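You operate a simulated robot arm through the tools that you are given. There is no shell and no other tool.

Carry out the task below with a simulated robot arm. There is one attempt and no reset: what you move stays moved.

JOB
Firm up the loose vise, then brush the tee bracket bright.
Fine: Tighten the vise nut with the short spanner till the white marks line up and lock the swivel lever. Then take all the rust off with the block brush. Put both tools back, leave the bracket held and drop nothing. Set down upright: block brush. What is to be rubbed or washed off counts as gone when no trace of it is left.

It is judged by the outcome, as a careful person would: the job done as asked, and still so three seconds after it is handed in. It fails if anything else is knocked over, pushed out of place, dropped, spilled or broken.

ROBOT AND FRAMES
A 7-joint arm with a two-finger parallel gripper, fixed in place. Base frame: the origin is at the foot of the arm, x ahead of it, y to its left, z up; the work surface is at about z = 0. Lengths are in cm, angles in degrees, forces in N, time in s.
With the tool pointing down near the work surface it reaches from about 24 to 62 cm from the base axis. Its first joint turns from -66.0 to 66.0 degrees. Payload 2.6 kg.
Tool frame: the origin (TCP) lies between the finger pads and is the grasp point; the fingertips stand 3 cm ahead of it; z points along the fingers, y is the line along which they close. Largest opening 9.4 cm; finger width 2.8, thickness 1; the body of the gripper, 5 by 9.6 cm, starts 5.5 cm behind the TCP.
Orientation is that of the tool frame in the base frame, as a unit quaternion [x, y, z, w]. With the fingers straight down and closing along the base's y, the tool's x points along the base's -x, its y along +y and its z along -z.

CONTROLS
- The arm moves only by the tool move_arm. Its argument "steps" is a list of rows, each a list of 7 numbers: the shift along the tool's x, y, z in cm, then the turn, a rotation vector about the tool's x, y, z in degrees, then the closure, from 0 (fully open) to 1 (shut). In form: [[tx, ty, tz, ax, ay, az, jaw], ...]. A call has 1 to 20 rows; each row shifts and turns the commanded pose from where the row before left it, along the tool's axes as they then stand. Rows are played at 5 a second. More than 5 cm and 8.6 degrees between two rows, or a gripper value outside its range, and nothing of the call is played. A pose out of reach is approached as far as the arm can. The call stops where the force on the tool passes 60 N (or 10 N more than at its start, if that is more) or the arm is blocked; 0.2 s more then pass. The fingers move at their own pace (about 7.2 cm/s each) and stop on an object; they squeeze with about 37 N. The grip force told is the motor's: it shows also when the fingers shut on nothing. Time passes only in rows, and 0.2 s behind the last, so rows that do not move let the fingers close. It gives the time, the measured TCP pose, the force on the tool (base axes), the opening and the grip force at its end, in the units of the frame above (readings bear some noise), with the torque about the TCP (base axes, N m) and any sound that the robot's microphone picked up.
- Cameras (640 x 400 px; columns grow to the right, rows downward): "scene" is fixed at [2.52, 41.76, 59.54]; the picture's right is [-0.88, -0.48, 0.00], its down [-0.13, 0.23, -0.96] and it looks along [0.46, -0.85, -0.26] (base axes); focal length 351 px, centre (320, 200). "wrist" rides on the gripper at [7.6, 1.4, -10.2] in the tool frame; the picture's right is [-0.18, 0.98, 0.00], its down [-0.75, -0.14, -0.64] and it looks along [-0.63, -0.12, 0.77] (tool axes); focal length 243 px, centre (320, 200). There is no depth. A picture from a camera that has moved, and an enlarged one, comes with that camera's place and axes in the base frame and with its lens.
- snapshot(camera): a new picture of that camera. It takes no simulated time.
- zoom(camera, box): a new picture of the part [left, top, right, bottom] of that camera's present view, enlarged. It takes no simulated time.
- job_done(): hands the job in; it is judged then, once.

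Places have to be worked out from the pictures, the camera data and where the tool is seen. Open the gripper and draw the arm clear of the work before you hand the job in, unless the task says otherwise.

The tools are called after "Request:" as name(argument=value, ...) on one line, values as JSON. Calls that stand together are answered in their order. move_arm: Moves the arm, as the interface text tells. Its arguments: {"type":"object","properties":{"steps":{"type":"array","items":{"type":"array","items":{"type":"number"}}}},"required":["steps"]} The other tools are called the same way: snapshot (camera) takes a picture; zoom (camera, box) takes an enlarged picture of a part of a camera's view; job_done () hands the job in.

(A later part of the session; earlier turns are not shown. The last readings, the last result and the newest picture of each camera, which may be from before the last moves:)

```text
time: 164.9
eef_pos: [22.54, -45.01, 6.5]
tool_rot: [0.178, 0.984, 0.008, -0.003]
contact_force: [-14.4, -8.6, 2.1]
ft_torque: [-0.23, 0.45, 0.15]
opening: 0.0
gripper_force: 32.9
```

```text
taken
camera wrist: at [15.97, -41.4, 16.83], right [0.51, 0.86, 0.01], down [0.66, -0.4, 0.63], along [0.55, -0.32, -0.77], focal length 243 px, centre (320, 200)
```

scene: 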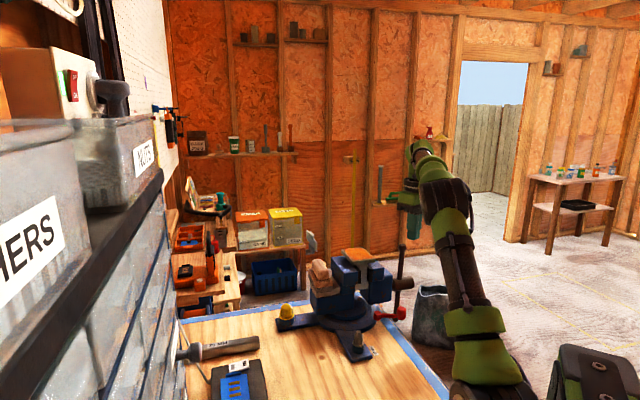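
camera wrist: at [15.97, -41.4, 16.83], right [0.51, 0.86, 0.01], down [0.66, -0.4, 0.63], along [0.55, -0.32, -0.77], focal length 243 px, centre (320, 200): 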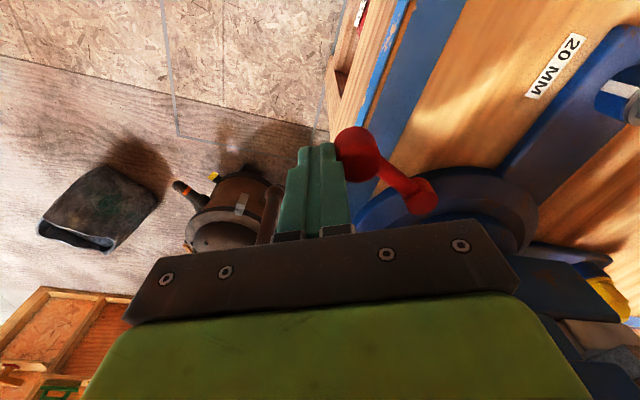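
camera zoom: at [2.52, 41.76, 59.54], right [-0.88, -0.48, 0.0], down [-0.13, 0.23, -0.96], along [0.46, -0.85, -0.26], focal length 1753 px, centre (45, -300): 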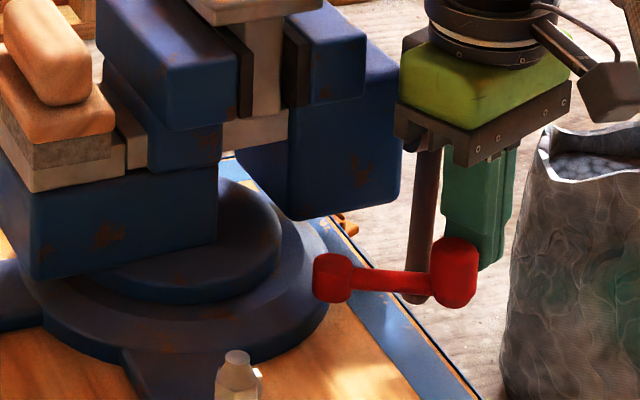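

The fingertips now bear on the knob, but I'm dragging across it; the knob's path is toward (-x,+y). I'll lower about 1 cm for a better bite and push along the tangent.

Request:
move_arm(steps=[[-0.1, -0.3, 0, 0, 0, 0, 1], [0, 0, 0.6, 0, 0, 0, 1], [0, 0, 0.5, 0, 0, 0, 1], [0, 0, 0, 0, 0, 0, 1]])

Request:
move_arm(steps=[[0.25, 0.35, 0, 0, 0, 0, 1], [0.3, 0.35, 0, 0, 0, 0, 1], [0.3, 0.35, 0, 0, 0, 0, 1], [0, 0, 0, 0, 0, 0, 1]])

Request:
zoom(camera="scene", box=[330, 260, 420, 340])

Request:
snapshot(camera="wrist")

```text
time: 165.9
eef_pos: [23.16, -45.03, 5.58]
tool_rot: [0.175, 0.985, 0.011, 0.001]
contact_force: [5.8, 2.3, 14.5]
ft_torque: [0.23, 0.1, -0.12]
opening: 0.01
gripper_force: 32.9
```

```text
time: 166.9
eef_pos: [22.34, -43.85, 5.38]
tool_rot: [0.176, 0.984, 0.01, -0.003]
contact_force: [-0.6, 0.4, 0.5]
ft_torque: [-0.01, 0.01, 0.0]
opening: 0.0
gripper_force: 33.1
```

```text
5.00 times, centred on (375, 300) of scene
camera zoom: at [2.52, 41.76, 59.54], right [-0.88, -0.48, 0.0], down [-0.13, 0.23, -0.96], along [0.46, -0.85, -0.26], focal length 1753 px, centre (45, -300)
```

zoom: 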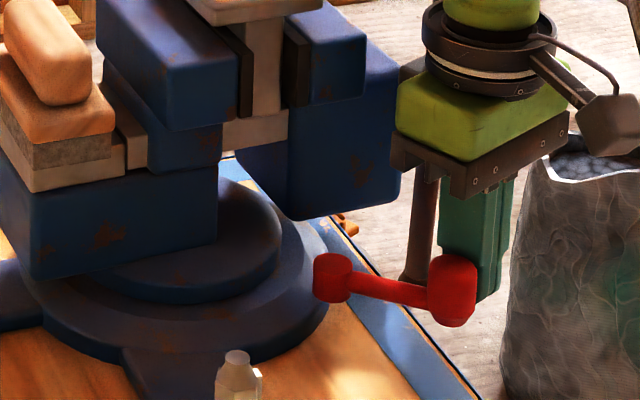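

```text
taken
camera wrist: at [15.71, -40.23, 15.65], right [0.51, 0.86, 0.02], down [0.66, -0.41, 0.63], along [0.55, -0.31, -0.77], focal length 243 px, centre (320, 200)
```

wrist: 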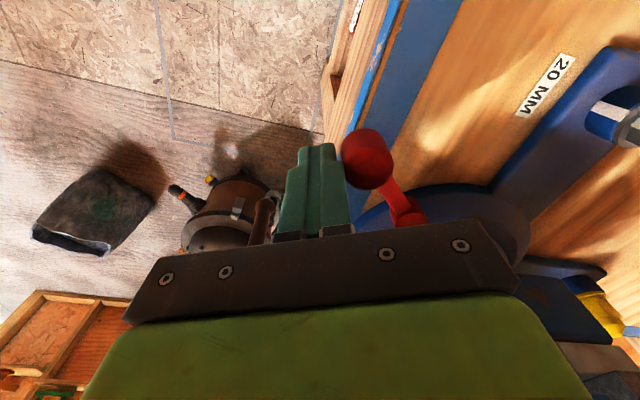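

It's working: the lever is swinging clockwise with little force. I'll continue along the arc.

Request:
move_arm(steps=[[0.24, 0.31, 0, 0, 0, 0, 1], [0.24, 0.31, 0, 0, 0, 0, 1], [0.24, 0.31, 0, 0, 0, 0, 1], [0.24, 0.31, 0, 0, 0, 0, 1], [0.2, 0.375, 0, 0, 0, 0, 1], [0.2, 0.375, 0, 0, 0, 0, 1], [0.2, 0.375, 0, 0, 0, 0, 1], [0, 0, 0, 0, 0, 0, 1]])

Request:
zoom(camera="scene", box=[330, 260, 420, 340])

Request:
snapshot(camera="wrist")

```text
time: 168.7
eef_pos: [21.81, -41.19, 5.65]
tool_rot: [0.175, 0.984, 0.01, -0.002]
contact_force: [-0.7, 0.4, -0.1]
ft_torque: [0.0, 0.0, 0.01]
opening: 0.0
gripper_force: 33.4
```

```text
5.00 times, centred on (375, 300) of scene
camera zoom: at [2.52, 41.76, 59.54], right [-0.88, -0.48, 0.0], down [-0.13, 0.23, -0.96], along [0.46, -0.85, -0.26], focal length 1753 px, centre (45, -300)
```

zoom: 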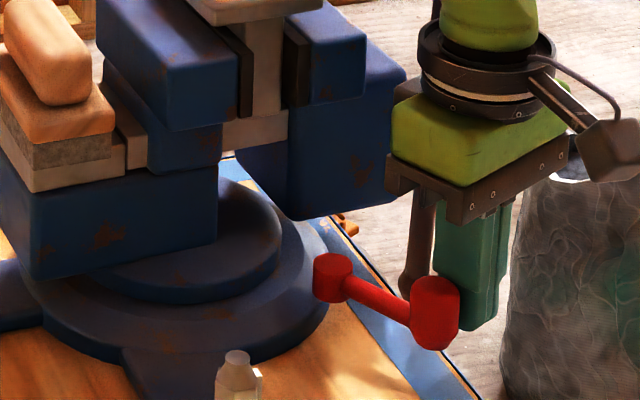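

```text
taken
camera wrist: at [15.13, -37.48, 15.81], right [0.51, 0.86, 0.02], down [0.66, -0.41, 0.63], along [0.55, -0.31, -0.77], focal length 243 px, centre (320, 200)
```

wrist: 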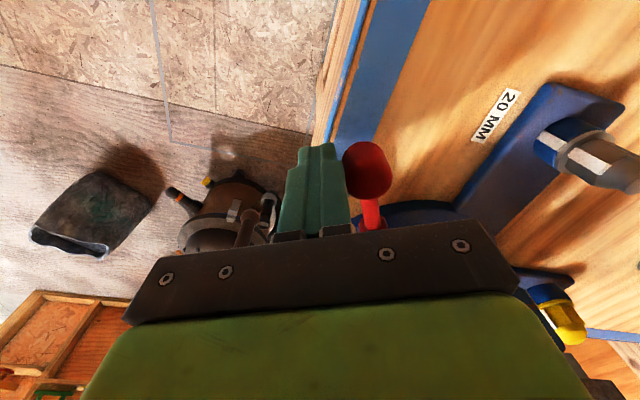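

Request:
move_arm(steps=[[0.123, 0.417, 0, 0, 0, 0, 1], [0.123, 0.417, 0, 0, 0, 0, 1], [0.123, 0.417, 0, 0, 0, 0, 1], [0.073, 0.435, 0, 0, 0, 0, 1], [0.073, 0.435, 0, 0, 0, 0, 1], [0, 0, 0, 0, 0, 0, 1]])

Request:
zoom(camera="scene", box=[330, 260, 420, 340])

Request:
move_arm(steps=[[0.073, 0.435, 0, 0, 0, 0, 1], [-0.023, 0.434, 0, 0, 0, 0, 1], [-0.023, 0.434, 0, 0, 0, 0, 1], [0, 0, 0, 0, 0, 0, 1]])

Request:
zoom(camera="scene", box=[330, 260, 420, 340])

```text
time: 170.1
eef_pos: [22.08, -38.91, 5.57]
tool_rot: [0.176, 0.984, 0.011, -0.002]
contact_force: [1.3, -0.4, 3.0]
ft_torque: [0.0, -0.02, -0.01]
opening: 0.0
gripper_force: 33.5
```

```text
5.00 times, centred on (375, 300) of scene
camera zoom: at [2.52, 41.76, 59.54], right [-0.88, -0.48, 0.0], down [-0.13, 0.23, -0.96], along [0.46, -0.85, -0.26], focal length 1753 px, centre (45, -300)
```

zoom: 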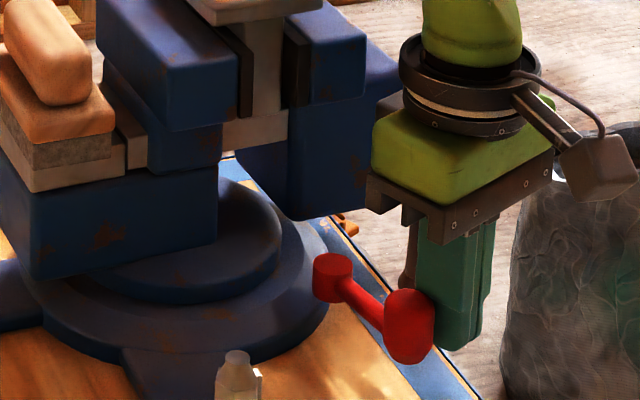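

```text
time: 171.1
eef_pos: [22.51, -37.62, 5.51]
tool_rot: [0.176, 0.984, 0.01, -0.002]
contact_force: [1.7, -1.6, 3.6]
ft_torque: [0.02, -0.07, -0.05]
opening: 0.0
gripper_force: 32.7
```

```text
5.00 times, centred on (375, 300) of scene
camera zoom: at [2.52, 41.76, 59.54], right [-0.88, -0.48, 0.0], down [-0.13, 0.23, -0.96], along [0.46, -0.85, -0.26], focal length 1753 px, centre (45, -300)
```

zoom: 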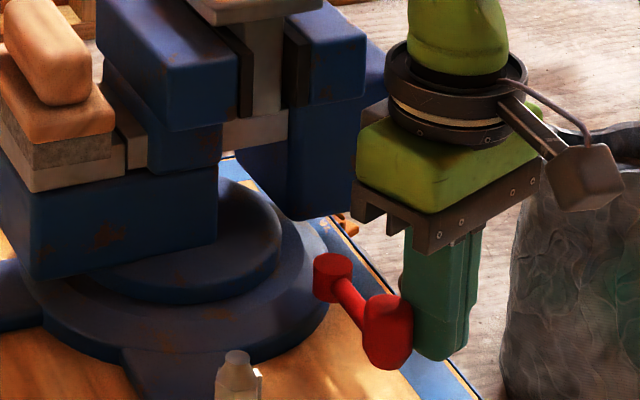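

Request:
move_arm(steps=[[-0.04, 0.39, 0, 0, 0, 0, 1], [-0.04, 0.39, 0, 0, 0, 0, 1], [-0.04, 0.39, 0, 0, 0, 0, 1], [0, 0, 0, 0, 0, 0, 1]])

Request:
move_arm(steps=[[-0.06, 0.39, 0, 0, 0, 0, 1], [-0.147, 0.373, 0, 0, 0, 0, 1], [0, 0, 0, 0, 0, 0, 1]])

Request:
zoom(camera="scene", box=[330, 260, 420, 340])

Request:
snapshot(camera="wrist")

```text
time: 172.1
eef_pos: [22.6, -37.33, 5.81]
tool_rot: [0.177, 0.984, 0.0, -0.002]
contact_force: [-11.5, -47.5, -17.1]
ft_torque: [-1.2, 0.51, -0.62]
opening: 0.0
gripper_force: 32.6
```

```text
time: 172.5
eef_pos: [22.47, -37.66, 5.71]
tool_rot: [0.178, 0.984, -0.005, -0.002]
contact_force: [-1.5, -8.6, -4.8]
ft_torque: [-0.26, 0.11, -0.18]
opening: 0.0
gripper_force: 33.1
stopped in row 1: the force on the tool passed its limit at 64 N (the readings are from after the stop); the commanded pose is now the measured one
```

```text
5.00 times, centred on (375, 300) of scene
camera zoom: at [2.52, 41.77, 59.54], right [-0.88, -0.48, 0.0], down [-0.13, 0.23, -0.96], along [0.46, -0.85, -0.26], focal length 1753 px, centre (45, -300)
```

zoom: 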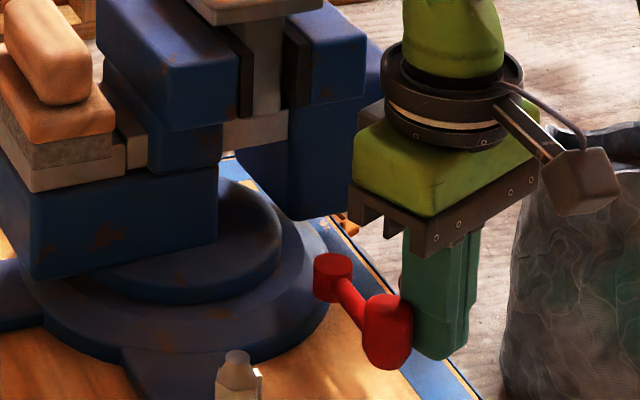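

```text
taken
camera wrist: at [15.87, -33.59, 15.95], right [0.52, 0.86, -0.01], down [0.66, -0.39, 0.64], along [0.55, -0.34, -0.77], focal length 243 px, centre (320, 200)
```

wrist: 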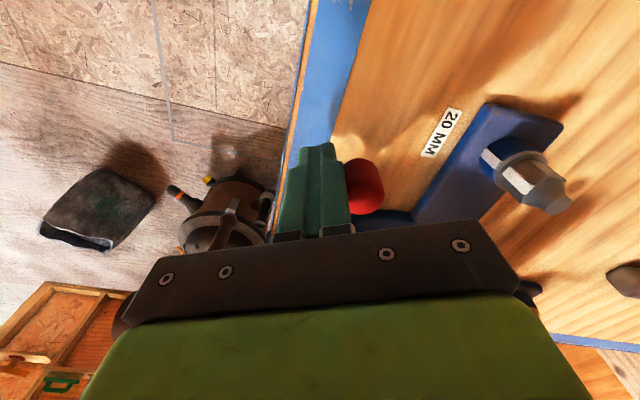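

The lever has come up against a firm stop after about a 73° swing, so it's locked. I'll back off from the knob and rise clear.

Request:
move_arm(steps=[[0.1, -0.6, 0, 0, 0, 0, 1], [0.3, -0.8, 0, 0, 0, 0, 1], [0.3, -0.6, 0, 0, 0, 0, 1], [0, 0, -3, 0, 0, 0, 1], [0, 0, -4, 0, 0, 0, 1], [0, 0, -4, 0, 0, 0, 1], [0, 0, -4, 0, 0, 0, 1], [0, 0, 0, 0, 0, 0, 1]])

Request:
snapshot(camera="scene")

Request:
snapshot(camera="wrist")

Request:
zoom(camera="scene", box=[290, 240, 420, 350])

```text
time: 174.3
eef_pos: [21.31, -38.96, 20.7]
tool_rot: [0.178, 0.984, -0.003, -0.001]
contact_force: [0.0, 0.7, 0.1]
ft_torque: [0.0, 0.02, 0.0]
opening: 0.02
gripper_force: 33.1
```

```text
taken
```

scene: 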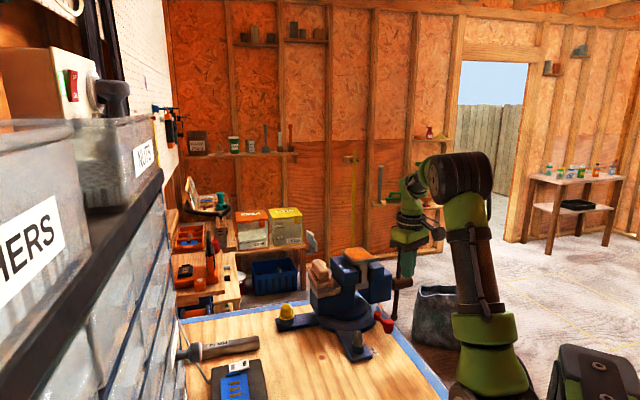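

```text
taken
camera wrist: at [14.75, -34.95, 30.93], right [0.52, 0.86, -0.01], down [0.66, -0.39, 0.64], along [0.55, -0.34, -0.77], focal length 243 px, centre (320, 200)
```

wrist: 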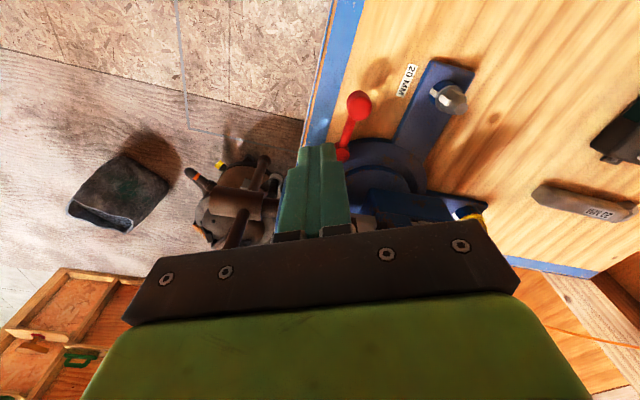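

```text
3.64 times, centred on (355, 295) of scene
camera zoom: at [2.52, 41.76, 59.54], right [-0.88, -0.48, 0.0], down [-0.13, 0.23, -0.96], along [0.46, -0.85, -0.26], focal length 1275 px, centre (193, -146)
```

zoom: 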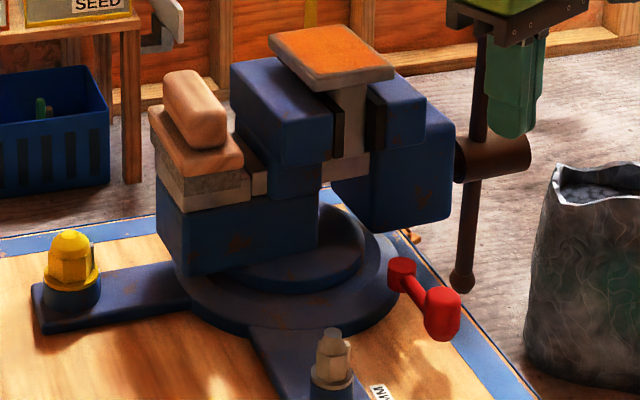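

The lever stays in its new, locked position and nothing else has moved. Next is the brush: I'll rise, open the fingers, and get a straight-down view of the brush and bracket.

Request:
move_arm(steps=[[0, 0, -4.2, 0, 0, 0, 1], [0, 0, -4.2, 0, 0, 0, 0.8], [0, 0, -4.2, 0, 0, 0, 0.5], [0, 0, 0, 0, 0, -6.8, 0.2], [0, 0, 0, 0, 0, -6.8, 0], [0, 0, 0, 0, 0, -6.9, 0], [-4, 1.68, 0, 0, 0, 0, 0], [-4, 1.68, 0, 0, 0, 0, 0], [-4, 1.68, 0, 0, 0, 0, 0], [-4, 1.68, 0, 0, 0, 0, 0], [-4, 1.68, 0, 0, 0, 0, 0], [0, 0, 0, -1.48, 7.86, 0, 0], [0, 0, 0, -1.48, 7.86, 0, 0], [0, 0, 0, -1.48, 7.86, 0, 0], [0, 0, 0, -1.48, 7.86, 0, 0], [0, 0, 0, -1.48, 7.86, 0, 0], [0, 0, 0, 0, 0, 0, 0]])

Request:
snapshot(camera="wrist")

Request:
zoom(camera="wrist", box=[240, 110, 410, 240])

```text
time: 177.9
eef_pos: [39.08, -26.88, 34.88]
tool_rot: [-0.009, 0.992, 0.005, -0.124]
contact_force: [-0.7, 0.1, 0.0]
ft_torque: [-0.01, 0.01, -0.05]
opening: 9.43
gripper_force: 0.1
out of reach, approached as far as the arm can: row 12, 13, 14, 15, 16
```

```text
taken
camera wrist: at [34.18, -25.83, 46.57], right [0.16, 0.99, -0.04], down [0.89, -0.13, 0.44], along [0.42, -0.1, -0.9], focal length 243 px, centre (320, 200)
```

wrist: 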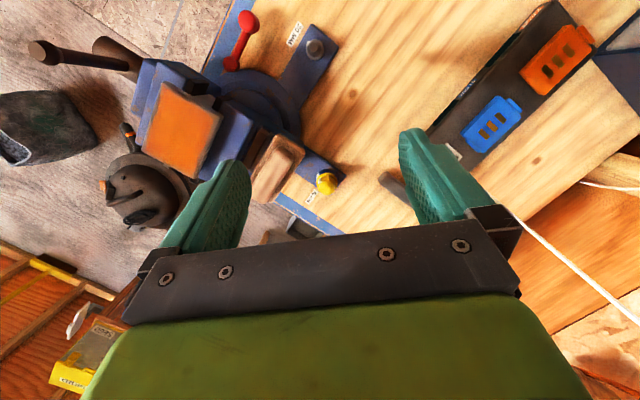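

```text
3.08 times, centred on (325, 175) of wrist
camera zoom: at [34.18, -25.83, 46.57], right [0.16, 0.99, -0.04], down [0.89, -0.13, 0.44], along [0.42, -0.1, -0.9], focal length 746 px, centre (305, 277)
```

zoom: 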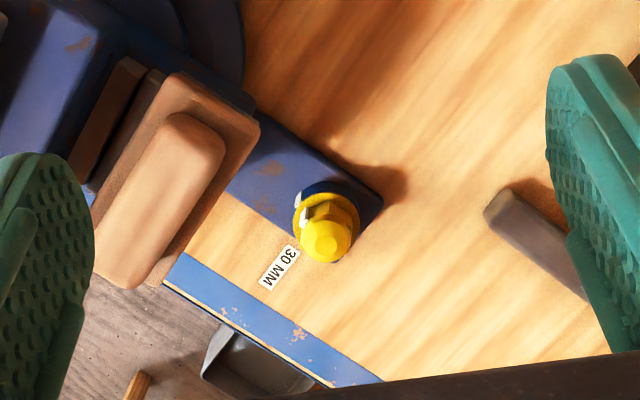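

The brush grip triangulates to a centre near (43.9,-34.6), top about z=17, with its long axis at about -40°. The bracket plate top centres near (36.3,-42.9), z≈18.9, about 9×6.7 cm. I'll untilt and yaw to 40° to line up with the brush grip.

Request:
move_arm(steps=[[0, 0, 0, 1.48, -7.86, 0, 0], [0, 0, 0, 1.48, -7.86, 0, 0], [0, 0, 0, 1.48, -7.86, 0, 0], [0, 0, 0, 1.48, -7.86, 0, 0], [0, 0, 0, 1.48, -7.86, 0, 0], [0, 0, 0, 0, 0, 7.96, 0], [0, 0, 0, 0, 0, 7.96, 0], [0, 0, 0, 0, 0, 7.96, 0], [0, 0, 0, 0, 0, 7.96, 0], [0, 0, 0, 0, 0, 7.96, 0], [0, 0, 0, 0, 0, 0, 0]])

Request:
snapshot(camera="wrist")

```text
time: 180.3
eef_pos: [39.17, -26.89, 34.88]
tool_rot: [0.318, 0.921, 0.021, 0.223]
contact_force: [0.0, -0.2, 0.2]
ft_torque: [0.0, 0.01, 0.0]
opening: 9.41
gripper_force: 0.1
```

```text
taken
camera wrist: at [30.19, -20.34, 41.19], right [0.7, 0.67, 0.25], down [0.17, -0.5, 0.85], along [0.7, -0.55, -0.46], focal length 243 px, centre (320, 200)
```

wrist: 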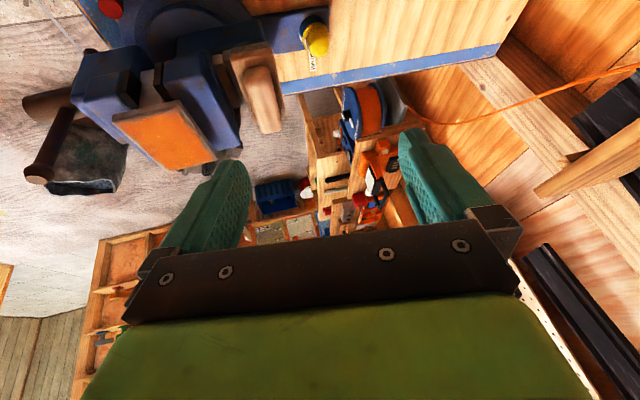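

The tilt had been clipped, so un-tilting over-rotated the tool by about 26° the other way. I'll bring the tool back to vertical.

Request:
move_arm(steps=[[0, 0, 0, 2.68, 5.92, 0, 0], [0, 0, 0, 2.68, 5.92, 0, 0], [0, 0, 0, 2.68, 5.92, 0, 0], [0, 0, 0, 2.68, 5.92, 0, 0], [0, 0, 0, 0, 0, 0, 0]])

```text
time: 181.5
eef_pos: [39.01, -26.87, 34.68]
tool_rot: [0.326, 0.945, 0.0, -0.001]
contact_force: [-0.6, -0.8, -0.6]
ft_torque: [-0.01, -0.03, -0.01]
opening: 9.42
gripper_force: 0.1
```

Request:
move_arm(steps=[[0, 0, 0, 0, 0, 1.75, 0], [-2.9, -0.93, 2.57, 0, 0, 0, 0], [-2.9, -0.93, 2.57, 0, 0, 0, 0], [-2.9, -0.93, 2.57, 0, 0, 0, 0], [0, 0, 0, 0, 0, 0, 0]])

Request:
snapshot(camera="wrist")

Request:
zoom(camera="wrist", box=[240, 110, 410, 240])

Request:
zoom(camera="scene", box=[270, 200, 430, 330])

```text
time: 182.7
eef_pos: [43.95, -34.64, 27.04]
tool_rot: [0.339, 0.941, 0.001, -0.001]
contact_force: [0.0, -0.4, -0.9]
ft_torque: [-0.03, 0.03, -0.01]
opening: 9.4
gripper_force: 0.0
```

```text
taken
camera wrist: at [38.97, -28.83, 37.22], right [0.77, 0.64, 0.0], down [0.49, -0.59, 0.64], along [0.41, -0.49, -0.77], focal length 243 px, centre (320, 200)
```

wrist: 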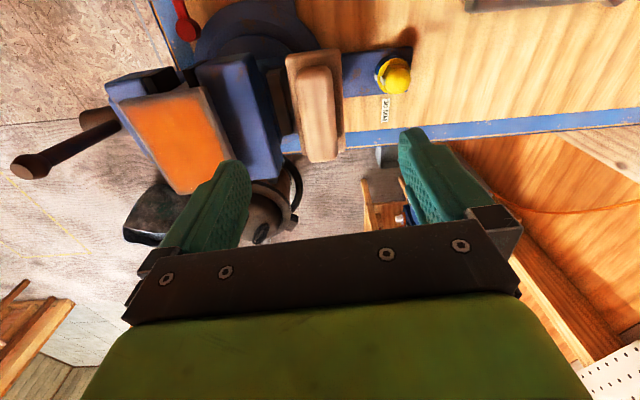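

```text
3.08 times, centred on (325, 175) of wrist
camera zoom: at [38.97, -28.83, 37.22], right [0.77, 0.64, 0.0], down [0.49, -0.59, 0.64], along [0.41, -0.49, -0.77], focal length 746 px, centre (305, 277)
```

zoom: 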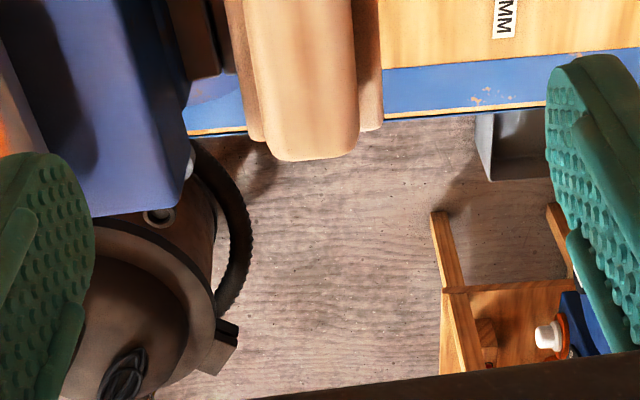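

```text
3.08 times, centred on (350, 265) of scene
camera zoom: at [2.52, 41.76, 59.54], right [-0.88, -0.48, 0.0], down [-0.13, 0.23, -0.96], along [0.46, -0.85, -0.26], focal length 1079 px, centre (228, 0)
```

zoom: 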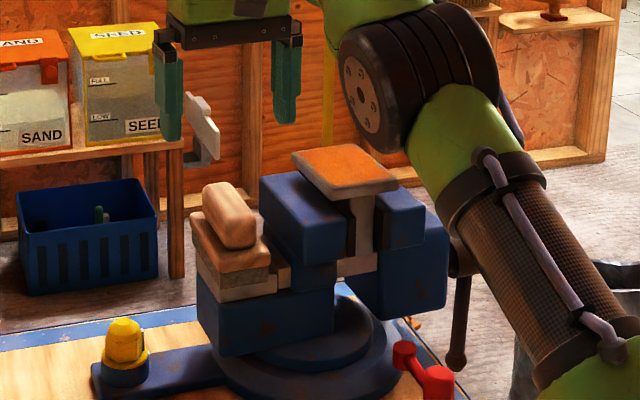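

The tool hovers over the brush. I'll zoom to measure the grip's direction precisely before descending.

Request:
zoom(camera="wrist", box=[250, 40, 400, 180])

Request:
zoom(camera="scene", box=[295, 240, 375, 310])

```text
2.86 times, centred on (325, 110) of wrist
camera zoom: at [38.97, -28.83, 37.22], right [0.77, 0.64, 0.0], down [0.49, -0.59, 0.64], along [0.41, -0.49, -0.77], focal length 693 px, centre (306, 457)
```

zoom: 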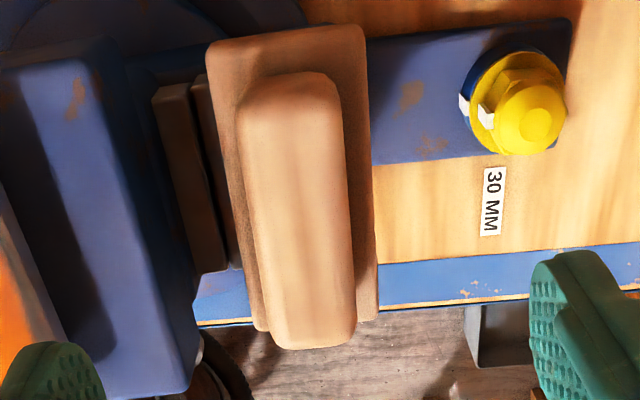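

```text
5.71 times, centred on (335, 275) of scene
camera zoom: at [2.52, 41.76, 59.54], right [-0.88, -0.48, 0.0], down [-0.13, 0.23, -0.96], along [0.46, -0.85, -0.26], focal length 2004 px, centre (234, -229)
```

zoom: 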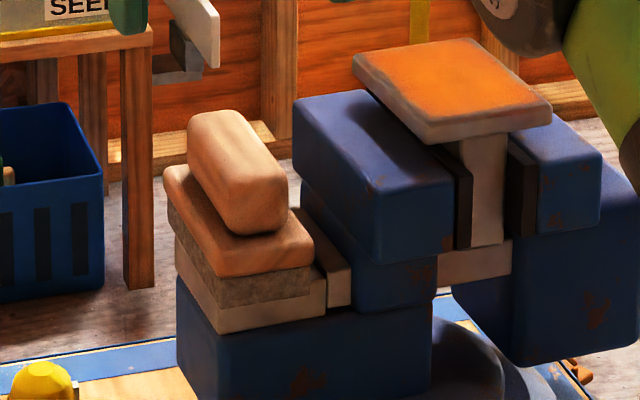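

The brush base is about 9.2×4.5 cm, centred at (44.0,-35.1), axis at -43.5°. The fixed jaw is only about 4 cm from its centreline, so I'll approach with the fingers part-open (about 4.8 cm) and yawed to 43.5°.

Request:
move_arm(steps=[[0, 0, 0, 0, 0, 3.9, 0.3], [-0.35, -0.3, 0, 0, 0, 0, 0.49], [0, 0, 2.5, 0, 0, 0, 0.49], [0, 0, 2.5, 0, 0, 0, 0.49], [0, 0, 1.5, 0, 0, 0, 0.49], [0, 0, 0, 0, 0, 0, 0.49]])

Request:
snapshot(camera="wrist")

Request:
zoom(camera="scene", box=[270, 220, 390, 320])

```text
time: 184.1
eef_pos: [44.03, -34.95, 20.7]
tool_rot: [0.371, 0.929, 0.0, 0.0]
contact_force: [-0.4, 0.1, -0.6]
ft_torque: [-0.01, 0.01, 0.03]
opening: 4.77
gripper_force: 0.0
```

```text
taken
camera wrist: at [39.5, -28.84, 30.8], right [0.81, 0.58, 0.0], down [0.45, -0.62, 0.64], along [0.37, -0.52, -0.77], focal length 243 px, centre (320, 200)
```

wrist: 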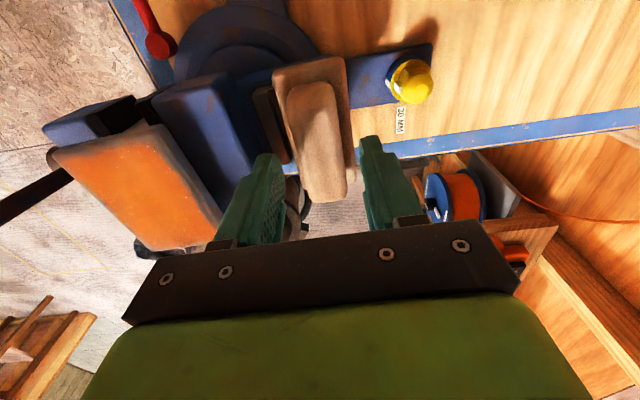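

```text
4.00 times, centred on (330, 270) of scene
camera zoom: at [2.52, 41.76, 59.54], right [-0.88, -0.48, 0.0], down [-0.13, 0.23, -0.96], along [0.46, -0.85, -0.26], focal length 1403 px, centre (280, -80)
```

zoom: 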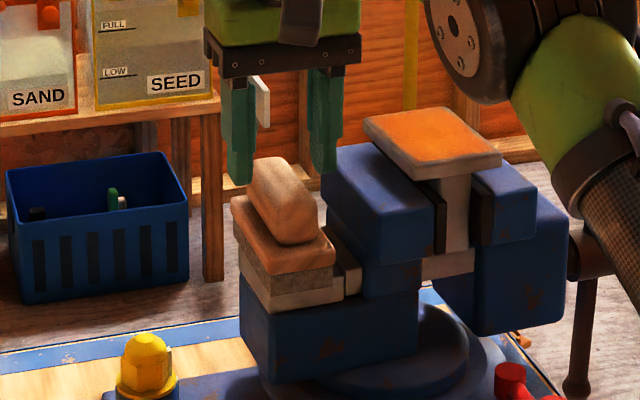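

Request:
move_arm(steps=[[0, 0, 0.8, 0, 0, 0, 0.49], [0, 0, 0.8, 0, 0, 0, 0.49], [0, 0, 0, 0, 0, 0, 0.49]])

Request:
snapshot(camera="wrist")

Request:
zoom(camera="scene", box=[290, 235, 370, 305])

```text
time: 184.9
eef_pos: [43.95, -35.01, 19.09]
tool_rot: [0.371, 0.928, 0.0, -0.001]
contact_force: [0.0, -1.2, 0.3]
ft_torque: [-0.01, -0.01, -0.02]
opening: 4.78
gripper_force: 0.2
```

```text
taken
camera wrist: at [39.47, -28.89, 29.2], right [0.81, 0.58, 0.0], down [0.45, -0.62, 0.64], along [0.37, -0.52, -0.77], focal length 243 px, centre (320, 200)
```

wrist: 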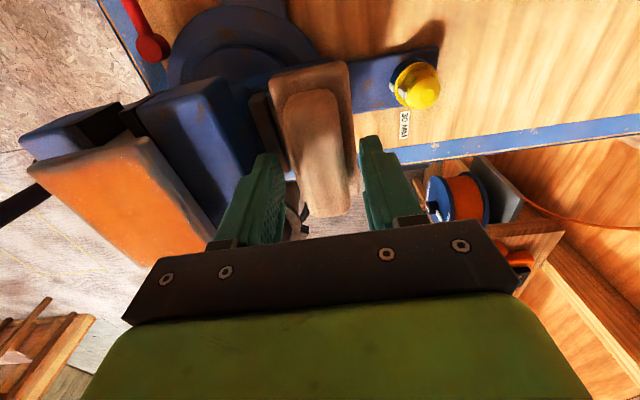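

```text
5.71 times, centred on (330, 270) of scene
camera zoom: at [2.52, 41.76, 59.54], right [-0.88, -0.48, 0.0], down [-0.13, 0.23, -0.96], along [0.46, -0.85, -0.26], focal length 2004 px, centre (263, -200)
```

zoom: 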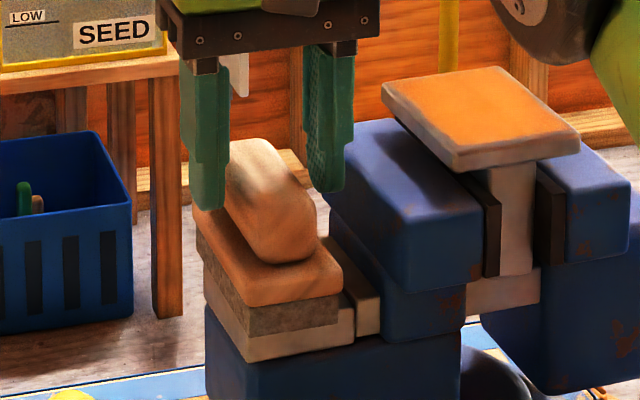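

Request:
move_arm(steps=[[0, 0, 0.5, 0, 0, 0, 0.49], [0, 0, 0.5, 0, 0, 0, 0.49], [0, 0, 0.3, 0, 0, 0, 0.49], [0, 0, 0, 0, 0, 0, 0.49]])

Request:
zoom(camera="scene", box=[290, 235, 370, 305])

Request:
zoom(camera="wrist", box=[230, 50, 400, 240])

```text
time: 185.9
eef_pos: [43.95, -34.99, 17.63]
tool_rot: [0.371, 0.928, 0.0, -0.002]
contact_force: [0.6, -0.9, 0.5]
ft_torque: [0.04, 0.03, 0.0]
opening: 4.8
gripper_force: 0.0
```

```text
5.71 times, centred on (330, 270) of scene
camera zoom: at [2.52, 41.76, 59.54], right [-0.88, -0.48, 0.0], down [-0.13, 0.23, -0.96], along [0.46, -0.85, -0.26], focal length 2004 px, centre (263, -200)
```

zoom: 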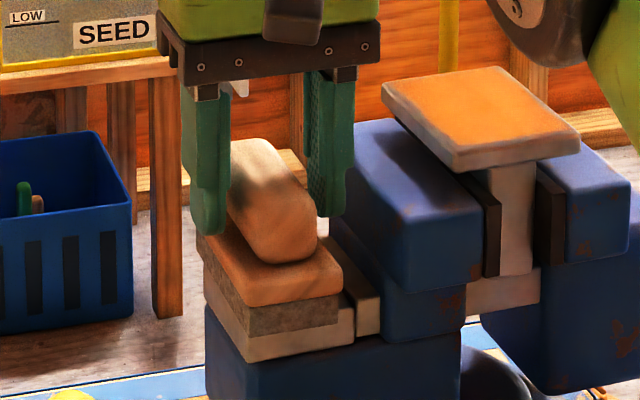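

```text
2.11 times, centred on (315, 145) of wrist
camera zoom: at [39.45, -28.94, 27.9], right [0.81, 0.58, 0.0], down [0.45, -0.62, 0.64], along [0.37, -0.52, -0.77], focal length 511 px, centre (330, 316)
```

zoom: 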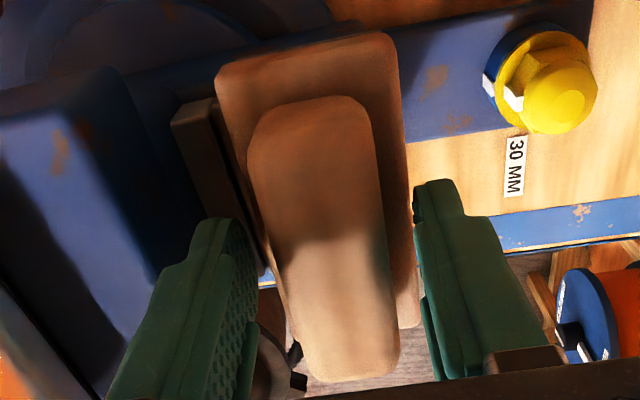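

Fingers straddle the grip with no contact. Closing.

Request:
move_arm(steps=[[0, 0, 0, 0, 0, 0, 0.55], [0, 0, 0, 0, 0, 0, 0.6], [0, 0, 0, 0, 0, 0, 0.65], [0, 0, 0, 0, 0, 0, 0.75], [0, 0, 0, 0, 0, 0, 0.9], [0, 0, 0, 0, 0, 0, 1], [0, 0, 0, 0, 0, 0, 1], [0, 0, 0, 0, 0, 0, 1]])

Request:
zoom(camera="scene", box=[290, 235, 370, 305])

```text
time: 187.7
eef_pos: [43.9, -35.0, 17.94]
tool_rot: [0.371, 0.929, -0.001, 0.001]
contact_force: [1.6, 0.0, 21.4]
ft_torque: [-0.03, 0.16, -0.01]
opening: 2.92
gripper_force: 37.1
```

```text
5.71 times, centred on (330, 270) of scene
camera zoom: at [2.51, 41.77, 59.53], right [-0.88, -0.48, 0.0], down [-0.13, 0.23, -0.96], along [0.46, -0.85, -0.26], focal length 2004 px, centre (263, -200)
```

zoom: 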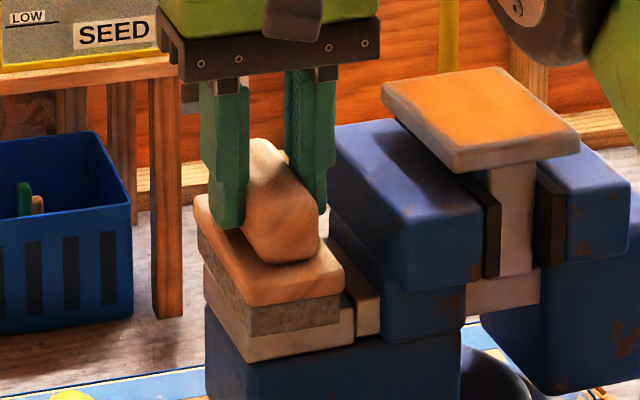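

The brush is gripped (2.92 cm), with the fingertips bearing on its base. I'll relieve that preload and then lift slowly, remembering this pose for the return.

Request:
move_arm(steps=[[0, 0, -0.15, 0, 0, 0, 1], [0, 0, -0.15, 0, 0, 0, 1], [0, 0, 0, 0, 0, 0, 1]])

Request:
move_arm(steps=[[0, 0, -0.2, 0, 0, 0, 1], [0, 0, -0.2, 0, 0, 0, 1], [0, 0, 0, 0, 0, 0, 1]])

Request:
zoom(camera="scene", box=[290, 235, 370, 305])

```text
time: 188.5
eef_pos: [43.95, -34.99, 17.89]
tool_rot: [0.371, 0.929, 0.001, -0.002]
contact_force: [2.1, -3.9, 7.3]
ft_torque: [-0.44, -0.37, -0.06]
opening: 2.93
gripper_force: 36.5
```

```text
time: 189.3
eef_pos: [44.04, -34.92, 18.33]
tool_rot: [0.372, 0.928, 0.001, -0.001]
contact_force: [0.6, 0.2, -0.6]
ft_torque: [0.01, 0.01, 0.01]
opening: 2.93
gripper_force: 36.9
```

```text
5.71 times, centred on (330, 270) of scene
camera zoom: at [2.52, 41.76, 59.54], right [-0.88, -0.48, 0.0], down [-0.13, 0.23, -0.96], along [0.46, -0.85, -0.26], focal length 2004 px, centre (263, -200)
```

zoom: 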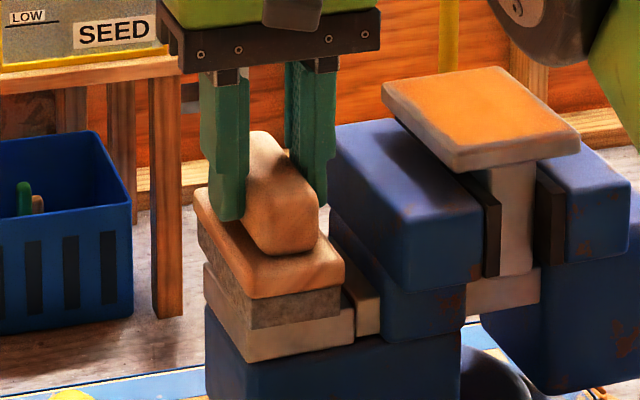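

The brush lifts cleanly off the ledge. I'll raise it to z≈27.5 to clear the jaw and plate, then move over the plate centre.

Request:
move_arm(steps=[[0, 0, -0.4, 0, 0, 0, 1], [0, 0, -0.7, 0, 0, 0, 1], [0, 0, -1, 0, 0, 0, 1], [0, 0, -1.2, 0, 0, 0, 1], [0, 0, -1.2, 0, 0, 0, 1], [0, 0, -1.2, 0, 0, 0, 1], [0, 0, -1.2, 0, 0, 0, 1], [0, 0, -1.2, 0, 0, 0, 1], [0, 0, -0.8, 0, 0, 0, 1], [0, 0, -0.3, 0, 0, 0, 1], [0, 0, 0, 0, 0, 0, 1]])

Request:
zoom(camera="scene", box=[270, 190, 400, 310])

Request:
snapshot(camera="wrist")

```text
time: 191.7
eef_pos: [43.96, -34.96, 27.63]
tool_rot: [0.371, 0.928, 0.0, -0.002]
contact_force: [0.7, -0.6, -0.6]
ft_torque: [0.0, 0.02, 0.02]
opening: 2.92
gripper_force: 36.7
```

```text
3.33 times, centred on (335, 250) of scene
camera zoom: at [2.52, 41.76, 59.54], right [-0.88, -0.48, 0.0], down [-0.13, 0.23, -0.96], along [0.46, -0.85, -0.26], focal length 1169 px, centre (270, 33)
```

zoom: 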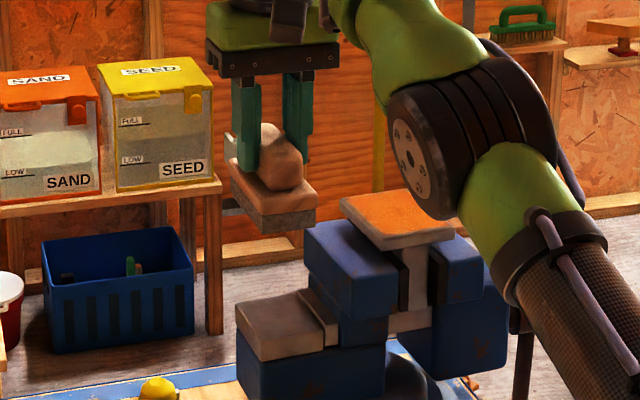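

```text
taken
camera wrist: at [39.5, -28.89, 37.78], right [0.81, 0.58, 0.0], down [0.45, -0.62, 0.64], along [0.37, -0.52, -0.77], focal length 243 px, centre (320, 200)
```

wrist: 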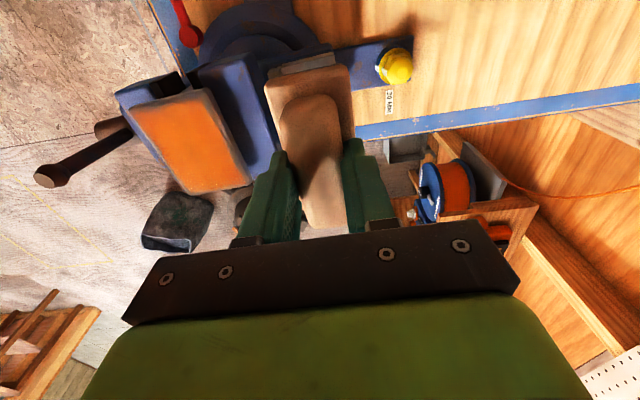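

The brush is held level. The plate centre works out to about (36.45,-43.1), almost exactly 11.1 cm along the tool's -y. I'll move the brush over it, staying above.

Request:
move_arm(steps=[[0, -0.6, 0, 0, 0, 0, 1], [-0.03, -1.2, 0, 0, 0, 0, 1], [-0.03, -1.8, 0, 0, 0, 0, 1], [-0.03, -1.9, 0, 0, 0, 0, 1], [-0.03, -1.9, 0, 0, 0, 0, 1], [-0.03, -1.8, 0, 0, 0, 0, 1], [-0.03, -1.2, 0, 0, 0, 0, 1], [0, -0.67, 0, 0, 0, 0, 1], [0, 0, 0, 0, 0, 0, 1]])

Request:
zoom(camera="scene", box=[290, 190, 420, 310])

Request:
snapshot(camera="wrist")

```text
time: 193.7
eef_pos: [36.45, -43.05, 27.48]
tool_rot: [0.372, 0.928, 0.0, -0.001]
contact_force: [0.0, -0.1, -1.5]
ft_torque: [-0.01, -0.04, 0.03]
opening: 2.93
gripper_force: 37.0
```

```text
3.33 times, centred on (355, 250) of scene
camera zoom: at [2.52, 41.76, 59.54], right [-0.88, -0.48, 0.0], down [-0.13, 0.23, -0.96], along [0.46, -0.85, -0.26], focal length 1169 px, centre (203, 33)
```

zoom: 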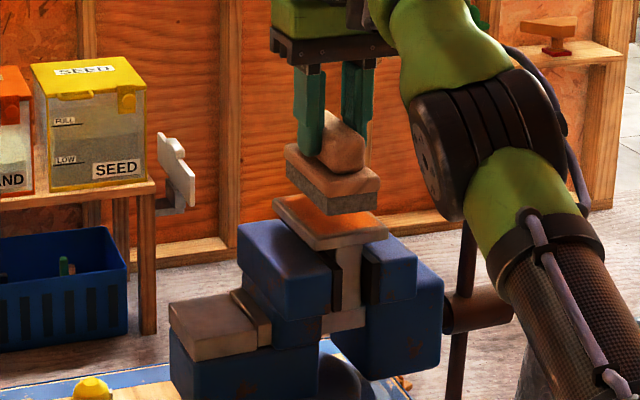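

```text
taken
camera wrist: at [32.0, -37.01, 37.71], right [0.81, 0.58, 0.0], down [0.45, -0.62, 0.64], along [0.37, -0.52, -0.77], focal length 243 px, centre (320, 200)
```

wrist: 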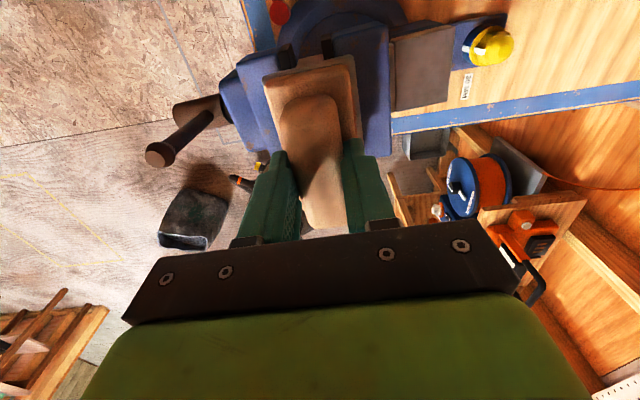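

The brush is directly over the plate. I'll lower it until light contact.

Request:
move_arm(steps=[[0, 0, 0.4, 0, 0, 0, 1], [0, 0, 0.4, 0, 0, 0, 1], [0, 0, 0.3, 0, 0, 0, 1], [0, 0, 0, 0, 0, 0, 1]])

Request:
move_arm(steps=[[0, 0, 0.2, 0, 0, 0, 1], [0, 0, 0.2, 0, 0, 0, 1], [0, 0, 0, 0, 0, 0, 1]])

Request:
zoom(camera="scene", box=[320, 220, 400, 290])

```text
time: 194.7
eef_pos: [36.43, -43.1, 26.39]
tool_rot: [0.371, 0.929, 0.0, -0.001]
contact_force: [0.4, -0.3, -0.6]
ft_torque: [-0.01, 0.0, -0.03]
opening: 2.92
gripper_force: 37.1
```

```text
time: 195.5
eef_pos: [36.49, -43.25, 26.06]
tool_rot: [0.371, 0.928, 0.0, -0.001]
contact_force: [0.6, 0.2, -1.3]
ft_torque: [0.0, -0.05, 0.01]
opening: 2.95
gripper_force: 37.1
```

```text
5.71 times, centred on (360, 255) of scene
camera zoom: at [2.52, 41.76, 59.54], right [-0.88, -0.48, 0.0], down [-0.13, 0.23, -0.96], along [0.46, -0.85, -0.26], focal length 2004 px, centre (91, -114)
```

zoom: 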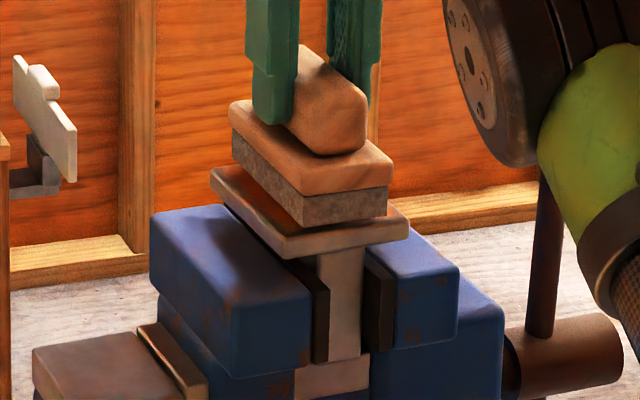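

Request:
move_arm(steps=[[0, 0, 0.2, 0, 0, 0, 1], [0, 0, 0, 0, 0, 0, 1]])

Request:
move_arm(steps=[[0, 0, 0.15, 0, 0, 0, 1], [0, 0, 0, 0, 0, 0, 1]])

Request:
move_arm(steps=[[0, 0, 0.15, 0, 0, 0, 1], [0, 0, 0, 0, 0, 0, 1]])

```text
time: 196.1
eef_pos: [36.48, -43.24, 25.99]
tool_rot: [0.371, 0.929, 0.001, 0.0]
contact_force: [-0.1, 0.4, -1.2]
ft_torque: [0.0, -0.01, 0.0]
opening: 2.92
gripper_force: 36.9
```

```text
time: 196.7
eef_pos: [36.48, -43.13, 25.71]
tool_rot: [0.371, 0.929, 0.001, -0.001]
contact_force: [0.6, 0.1, -0.8]
ft_torque: [0.0, -0.01, -0.02]
opening: 2.9
gripper_force: 36.9
```

```text
time: 197.3
eef_pos: [36.4, -43.17, 25.59]
tool_rot: [0.372, 0.928, -0.001, 0.0]
contact_force: [-0.9, 0.5, 3.1]
ft_torque: [-0.07, -0.04, -0.07]
opening: 2.92
gripper_force: 37.2
```

Contact at about z=25.6 with light force. I'll press slightly more and start scrubbing strokes, watching the force.

Request:
move_arm(steps=[[0, 0, 0.08, 0, 0, 0, 1], [0.5, 0, 0, 0, 0, 0, 1], [0.5, 0, 0, 0, 0, 0, 1], [-0.5, 0, 0, 0, 0, 0, 1], [-0.5, 0, 0, 0, 0, 0, 1], [-0.5, 0, 0, 0, 0, 0, 1], [-0.5, 0, 0, 0, 0, 0, 1], [0.5, 0, 0, 0, 0, 0, 1], [0.5, 0, 0, 0, 0, 0, 1], [0, 0, 0, 0, 0, 0, 1]])

Request:
zoom(camera="scene", box=[320, 220, 400, 290])

```text
time: 199.5
eef_pos: [36.97, -43.71, 25.69]
tool_rot: [0.372, 0.928, 0.001, 0.0]
contact_force: [1.5, -1.4, 9.5]
ft_torque: [-0.47, -0.36, 0.03]
opening: 2.92
gripper_force: 36.4
out of reach, approached as far as the arm can: row 9
```

```text
5.71 times, centred on (360, 255) of scene
camera zoom: at [2.52, 41.77, 59.53], right [-0.88, -0.48, 0.0], down [-0.13, 0.23, -0.96], along [0.46, -0.85, -0.26], focal length 2004 px, centre (91, -114)
```

zoom: 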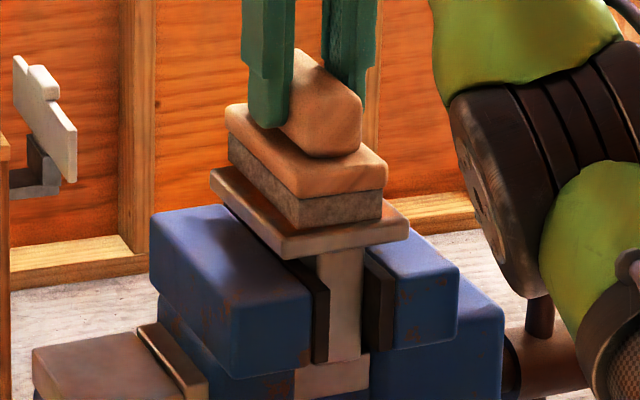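

Request:
move_arm(steps=[[0.4, 0, 0, 0, 0, 0, 1], [0.4, 0, 0, 0, 0, 0, 1], [0, 0, 0, 0, 0, 0, 1]])

```text
time: 200.3
eef_pos: [36.96, -43.78, 25.65]
tool_rot: [0.373, 0.928, 0.0, -0.001]
contact_force: [-0.6, 0.2, 9.5]
ft_torque: [-0.19, -0.13, -0.02]
opening: 2.93
gripper_force: 37.5
out of reach, approached as far as the arm can: row 1, 2
```

The arm reports it can't move that way from here, probably a joint limit. I'll lift slightly off the plate and try to re-approach.

Request:
move_arm(steps=[[0, 0, -0.5, 0, 0, 0, 1], [0, 0, -0.8, 0, 0, 0, 1], [0, 0, -0.8, 0, 0, 0, 1], [0, 0, 0, 0, 0, 0, 1]])

Request:
snapshot(camera="scene")

```text
time: 201.3
eef_pos: [37.6, -42.68, 26.96]
tool_rot: [0.372, 0.928, 0.001, 0.0]
contact_force: [0.1, -0.5, -2.1]
ft_torque: [-0.02, -0.01, 0.0]
opening: 2.9
gripper_force: 36.9
out of reach, approached as far as the arm can: row 2, 3
```

```text
taken
```

scene: 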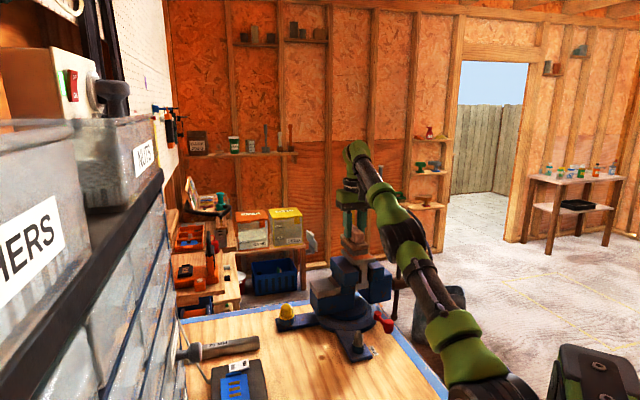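

Request:
move_arm(steps=[[0.5, 0, 0, 0, 0, 0, 1], [0.5, 0, 0, 0, 0, 0, 1], [0.5, 0, 0, 0, 0, 0, 1], [0, 0, 0, 0, 0, 0, 1]])

```text
time: 202.3
eef_pos: [37.39, -42.49, 27.19]
tool_rot: [0.371, 0.929, 0.001, 0.0]
contact_force: [-0.3, 0.4, -1.6]
ft_torque: [0.01, 0.0, 0.0]
opening: 2.93
gripper_force: 37.0
out of reach, approached as far as the arm can: row 2, 3
```

Inward motion seems stuck at a nearly straight elbow (singular pose). With the brush clear above the plate, I'll try a larger inward step to break out.

Request:
move_arm(steps=[[4.5, 0, 0, 0, 0, 0, 1], [0, 0, 0, 0, 0, 0, 1], [0, 0, 0, 0, 0, 0, 1]])

Request:
snapshot(camera="scene")

```text
time: 203.1
eef_pos: [36.66, -42.26, 28.51]
tool_rot: [0.371, 0.929, 0.0, -0.001]
contact_force: [-1.1, 0.5, -1.2]
ft_torque: [0.04, 0.04, 0.03]
opening: 2.93
gripper_force: 37.2
out of reach, approached as far as the arm can: row 1
```

```text
taken
```

scene: 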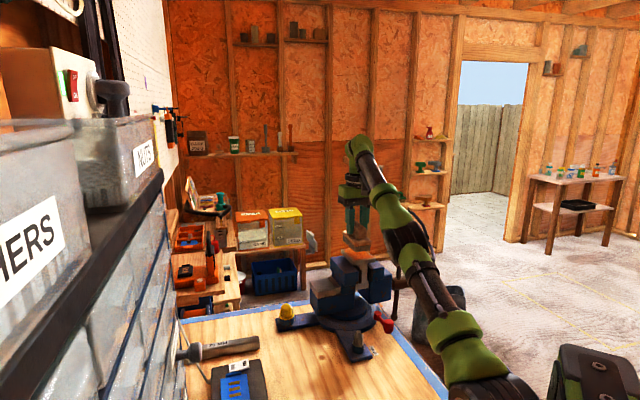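

The arm is nearly straight and riding its reach boundary. Repeated inward commands should flex the elbow gradually; the drift is upward, away from the vise.

Request:
move_arm(steps=[[2, 0, 0, 0, 0, 0, 1], [2, 0, 0, 0, 0, 0, 1], [2, 0, 0, 0, 0, 0, 1], [0, 0, 0, 0, 0, 0, 1]])

```text
time: 204.1
eef_pos: [35.66, -41.66, 30.6]
tool_rot: [0.372, 0.928, 0.001, -0.001]
contact_force: [0.6, 0.5, -1.8]
ft_torque: [-0.02, -0.01, -0.01]
opening: 2.91
gripper_force: 36.6
out of reach, approached as far as the arm can: row 1, 2, 3
```

It's still on the boundary. Earlier, re-orienting the tool so the wrist must come inward did free the arm, so I'll tilt about 15° with the brush safely in the air.

Request:
move_arm(steps=[[0, 0, 0, 0, -5, 0, 1], [0, 0, 0, 0, -5, 0, 1], [0, 0, 0, 0, -5, 0, 1], [0, 0, 0, 0, 0, 0, 1]])

Request:
snapshot(camera="scene")

```text
time: 205.1
eef_pos: [38.37, -44.86, 33.02]
tool_rot: [0.37, 0.92, -0.048, 0.121]
contact_force: [0.5, 0.8, 0.1]
ft_torque: [0.0, 0.01, -0.03]
opening: 2.92
gripper_force: 37.2
out of reach, approached as far as the arm can: row 1, 2, 3
```

```text
taken
```

scene: 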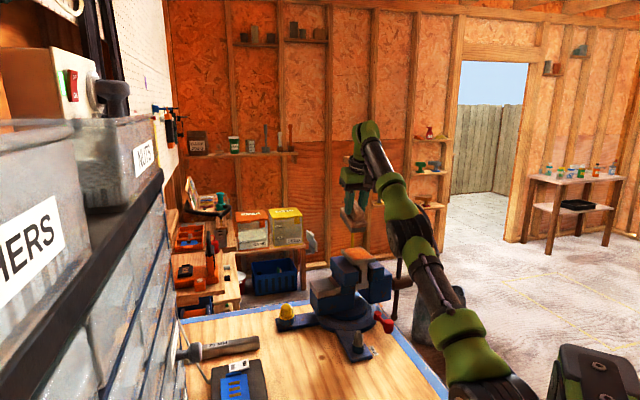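

That just swung the TCP outward. Moving downward should flex the elbow (upward moves straighten it), so I'll try going down a little while there's clearance.

Request:
move_arm(steps=[[0.26, 0, 0.97, 0, 0, 0, 1], [0.26, 0, 0.97, 0, 0, 0, 1], [0.26, 0, 0.97, 0, 0, 0, 1], [0, 0, 0, 0, 0, 0, 1]])

```text
time: 206.1
eef_pos: [39.16, -45.92, 30.6]
tool_rot: [0.368, 0.921, -0.047, 0.12]
contact_force: [-0.6, -0.4, -2.3]
ft_torque: [0.01, -0.01, 0.0]
opening: 2.92
gripper_force: 36.9
out of reach, approached as far as the arm can: row 1, 2, 3
```

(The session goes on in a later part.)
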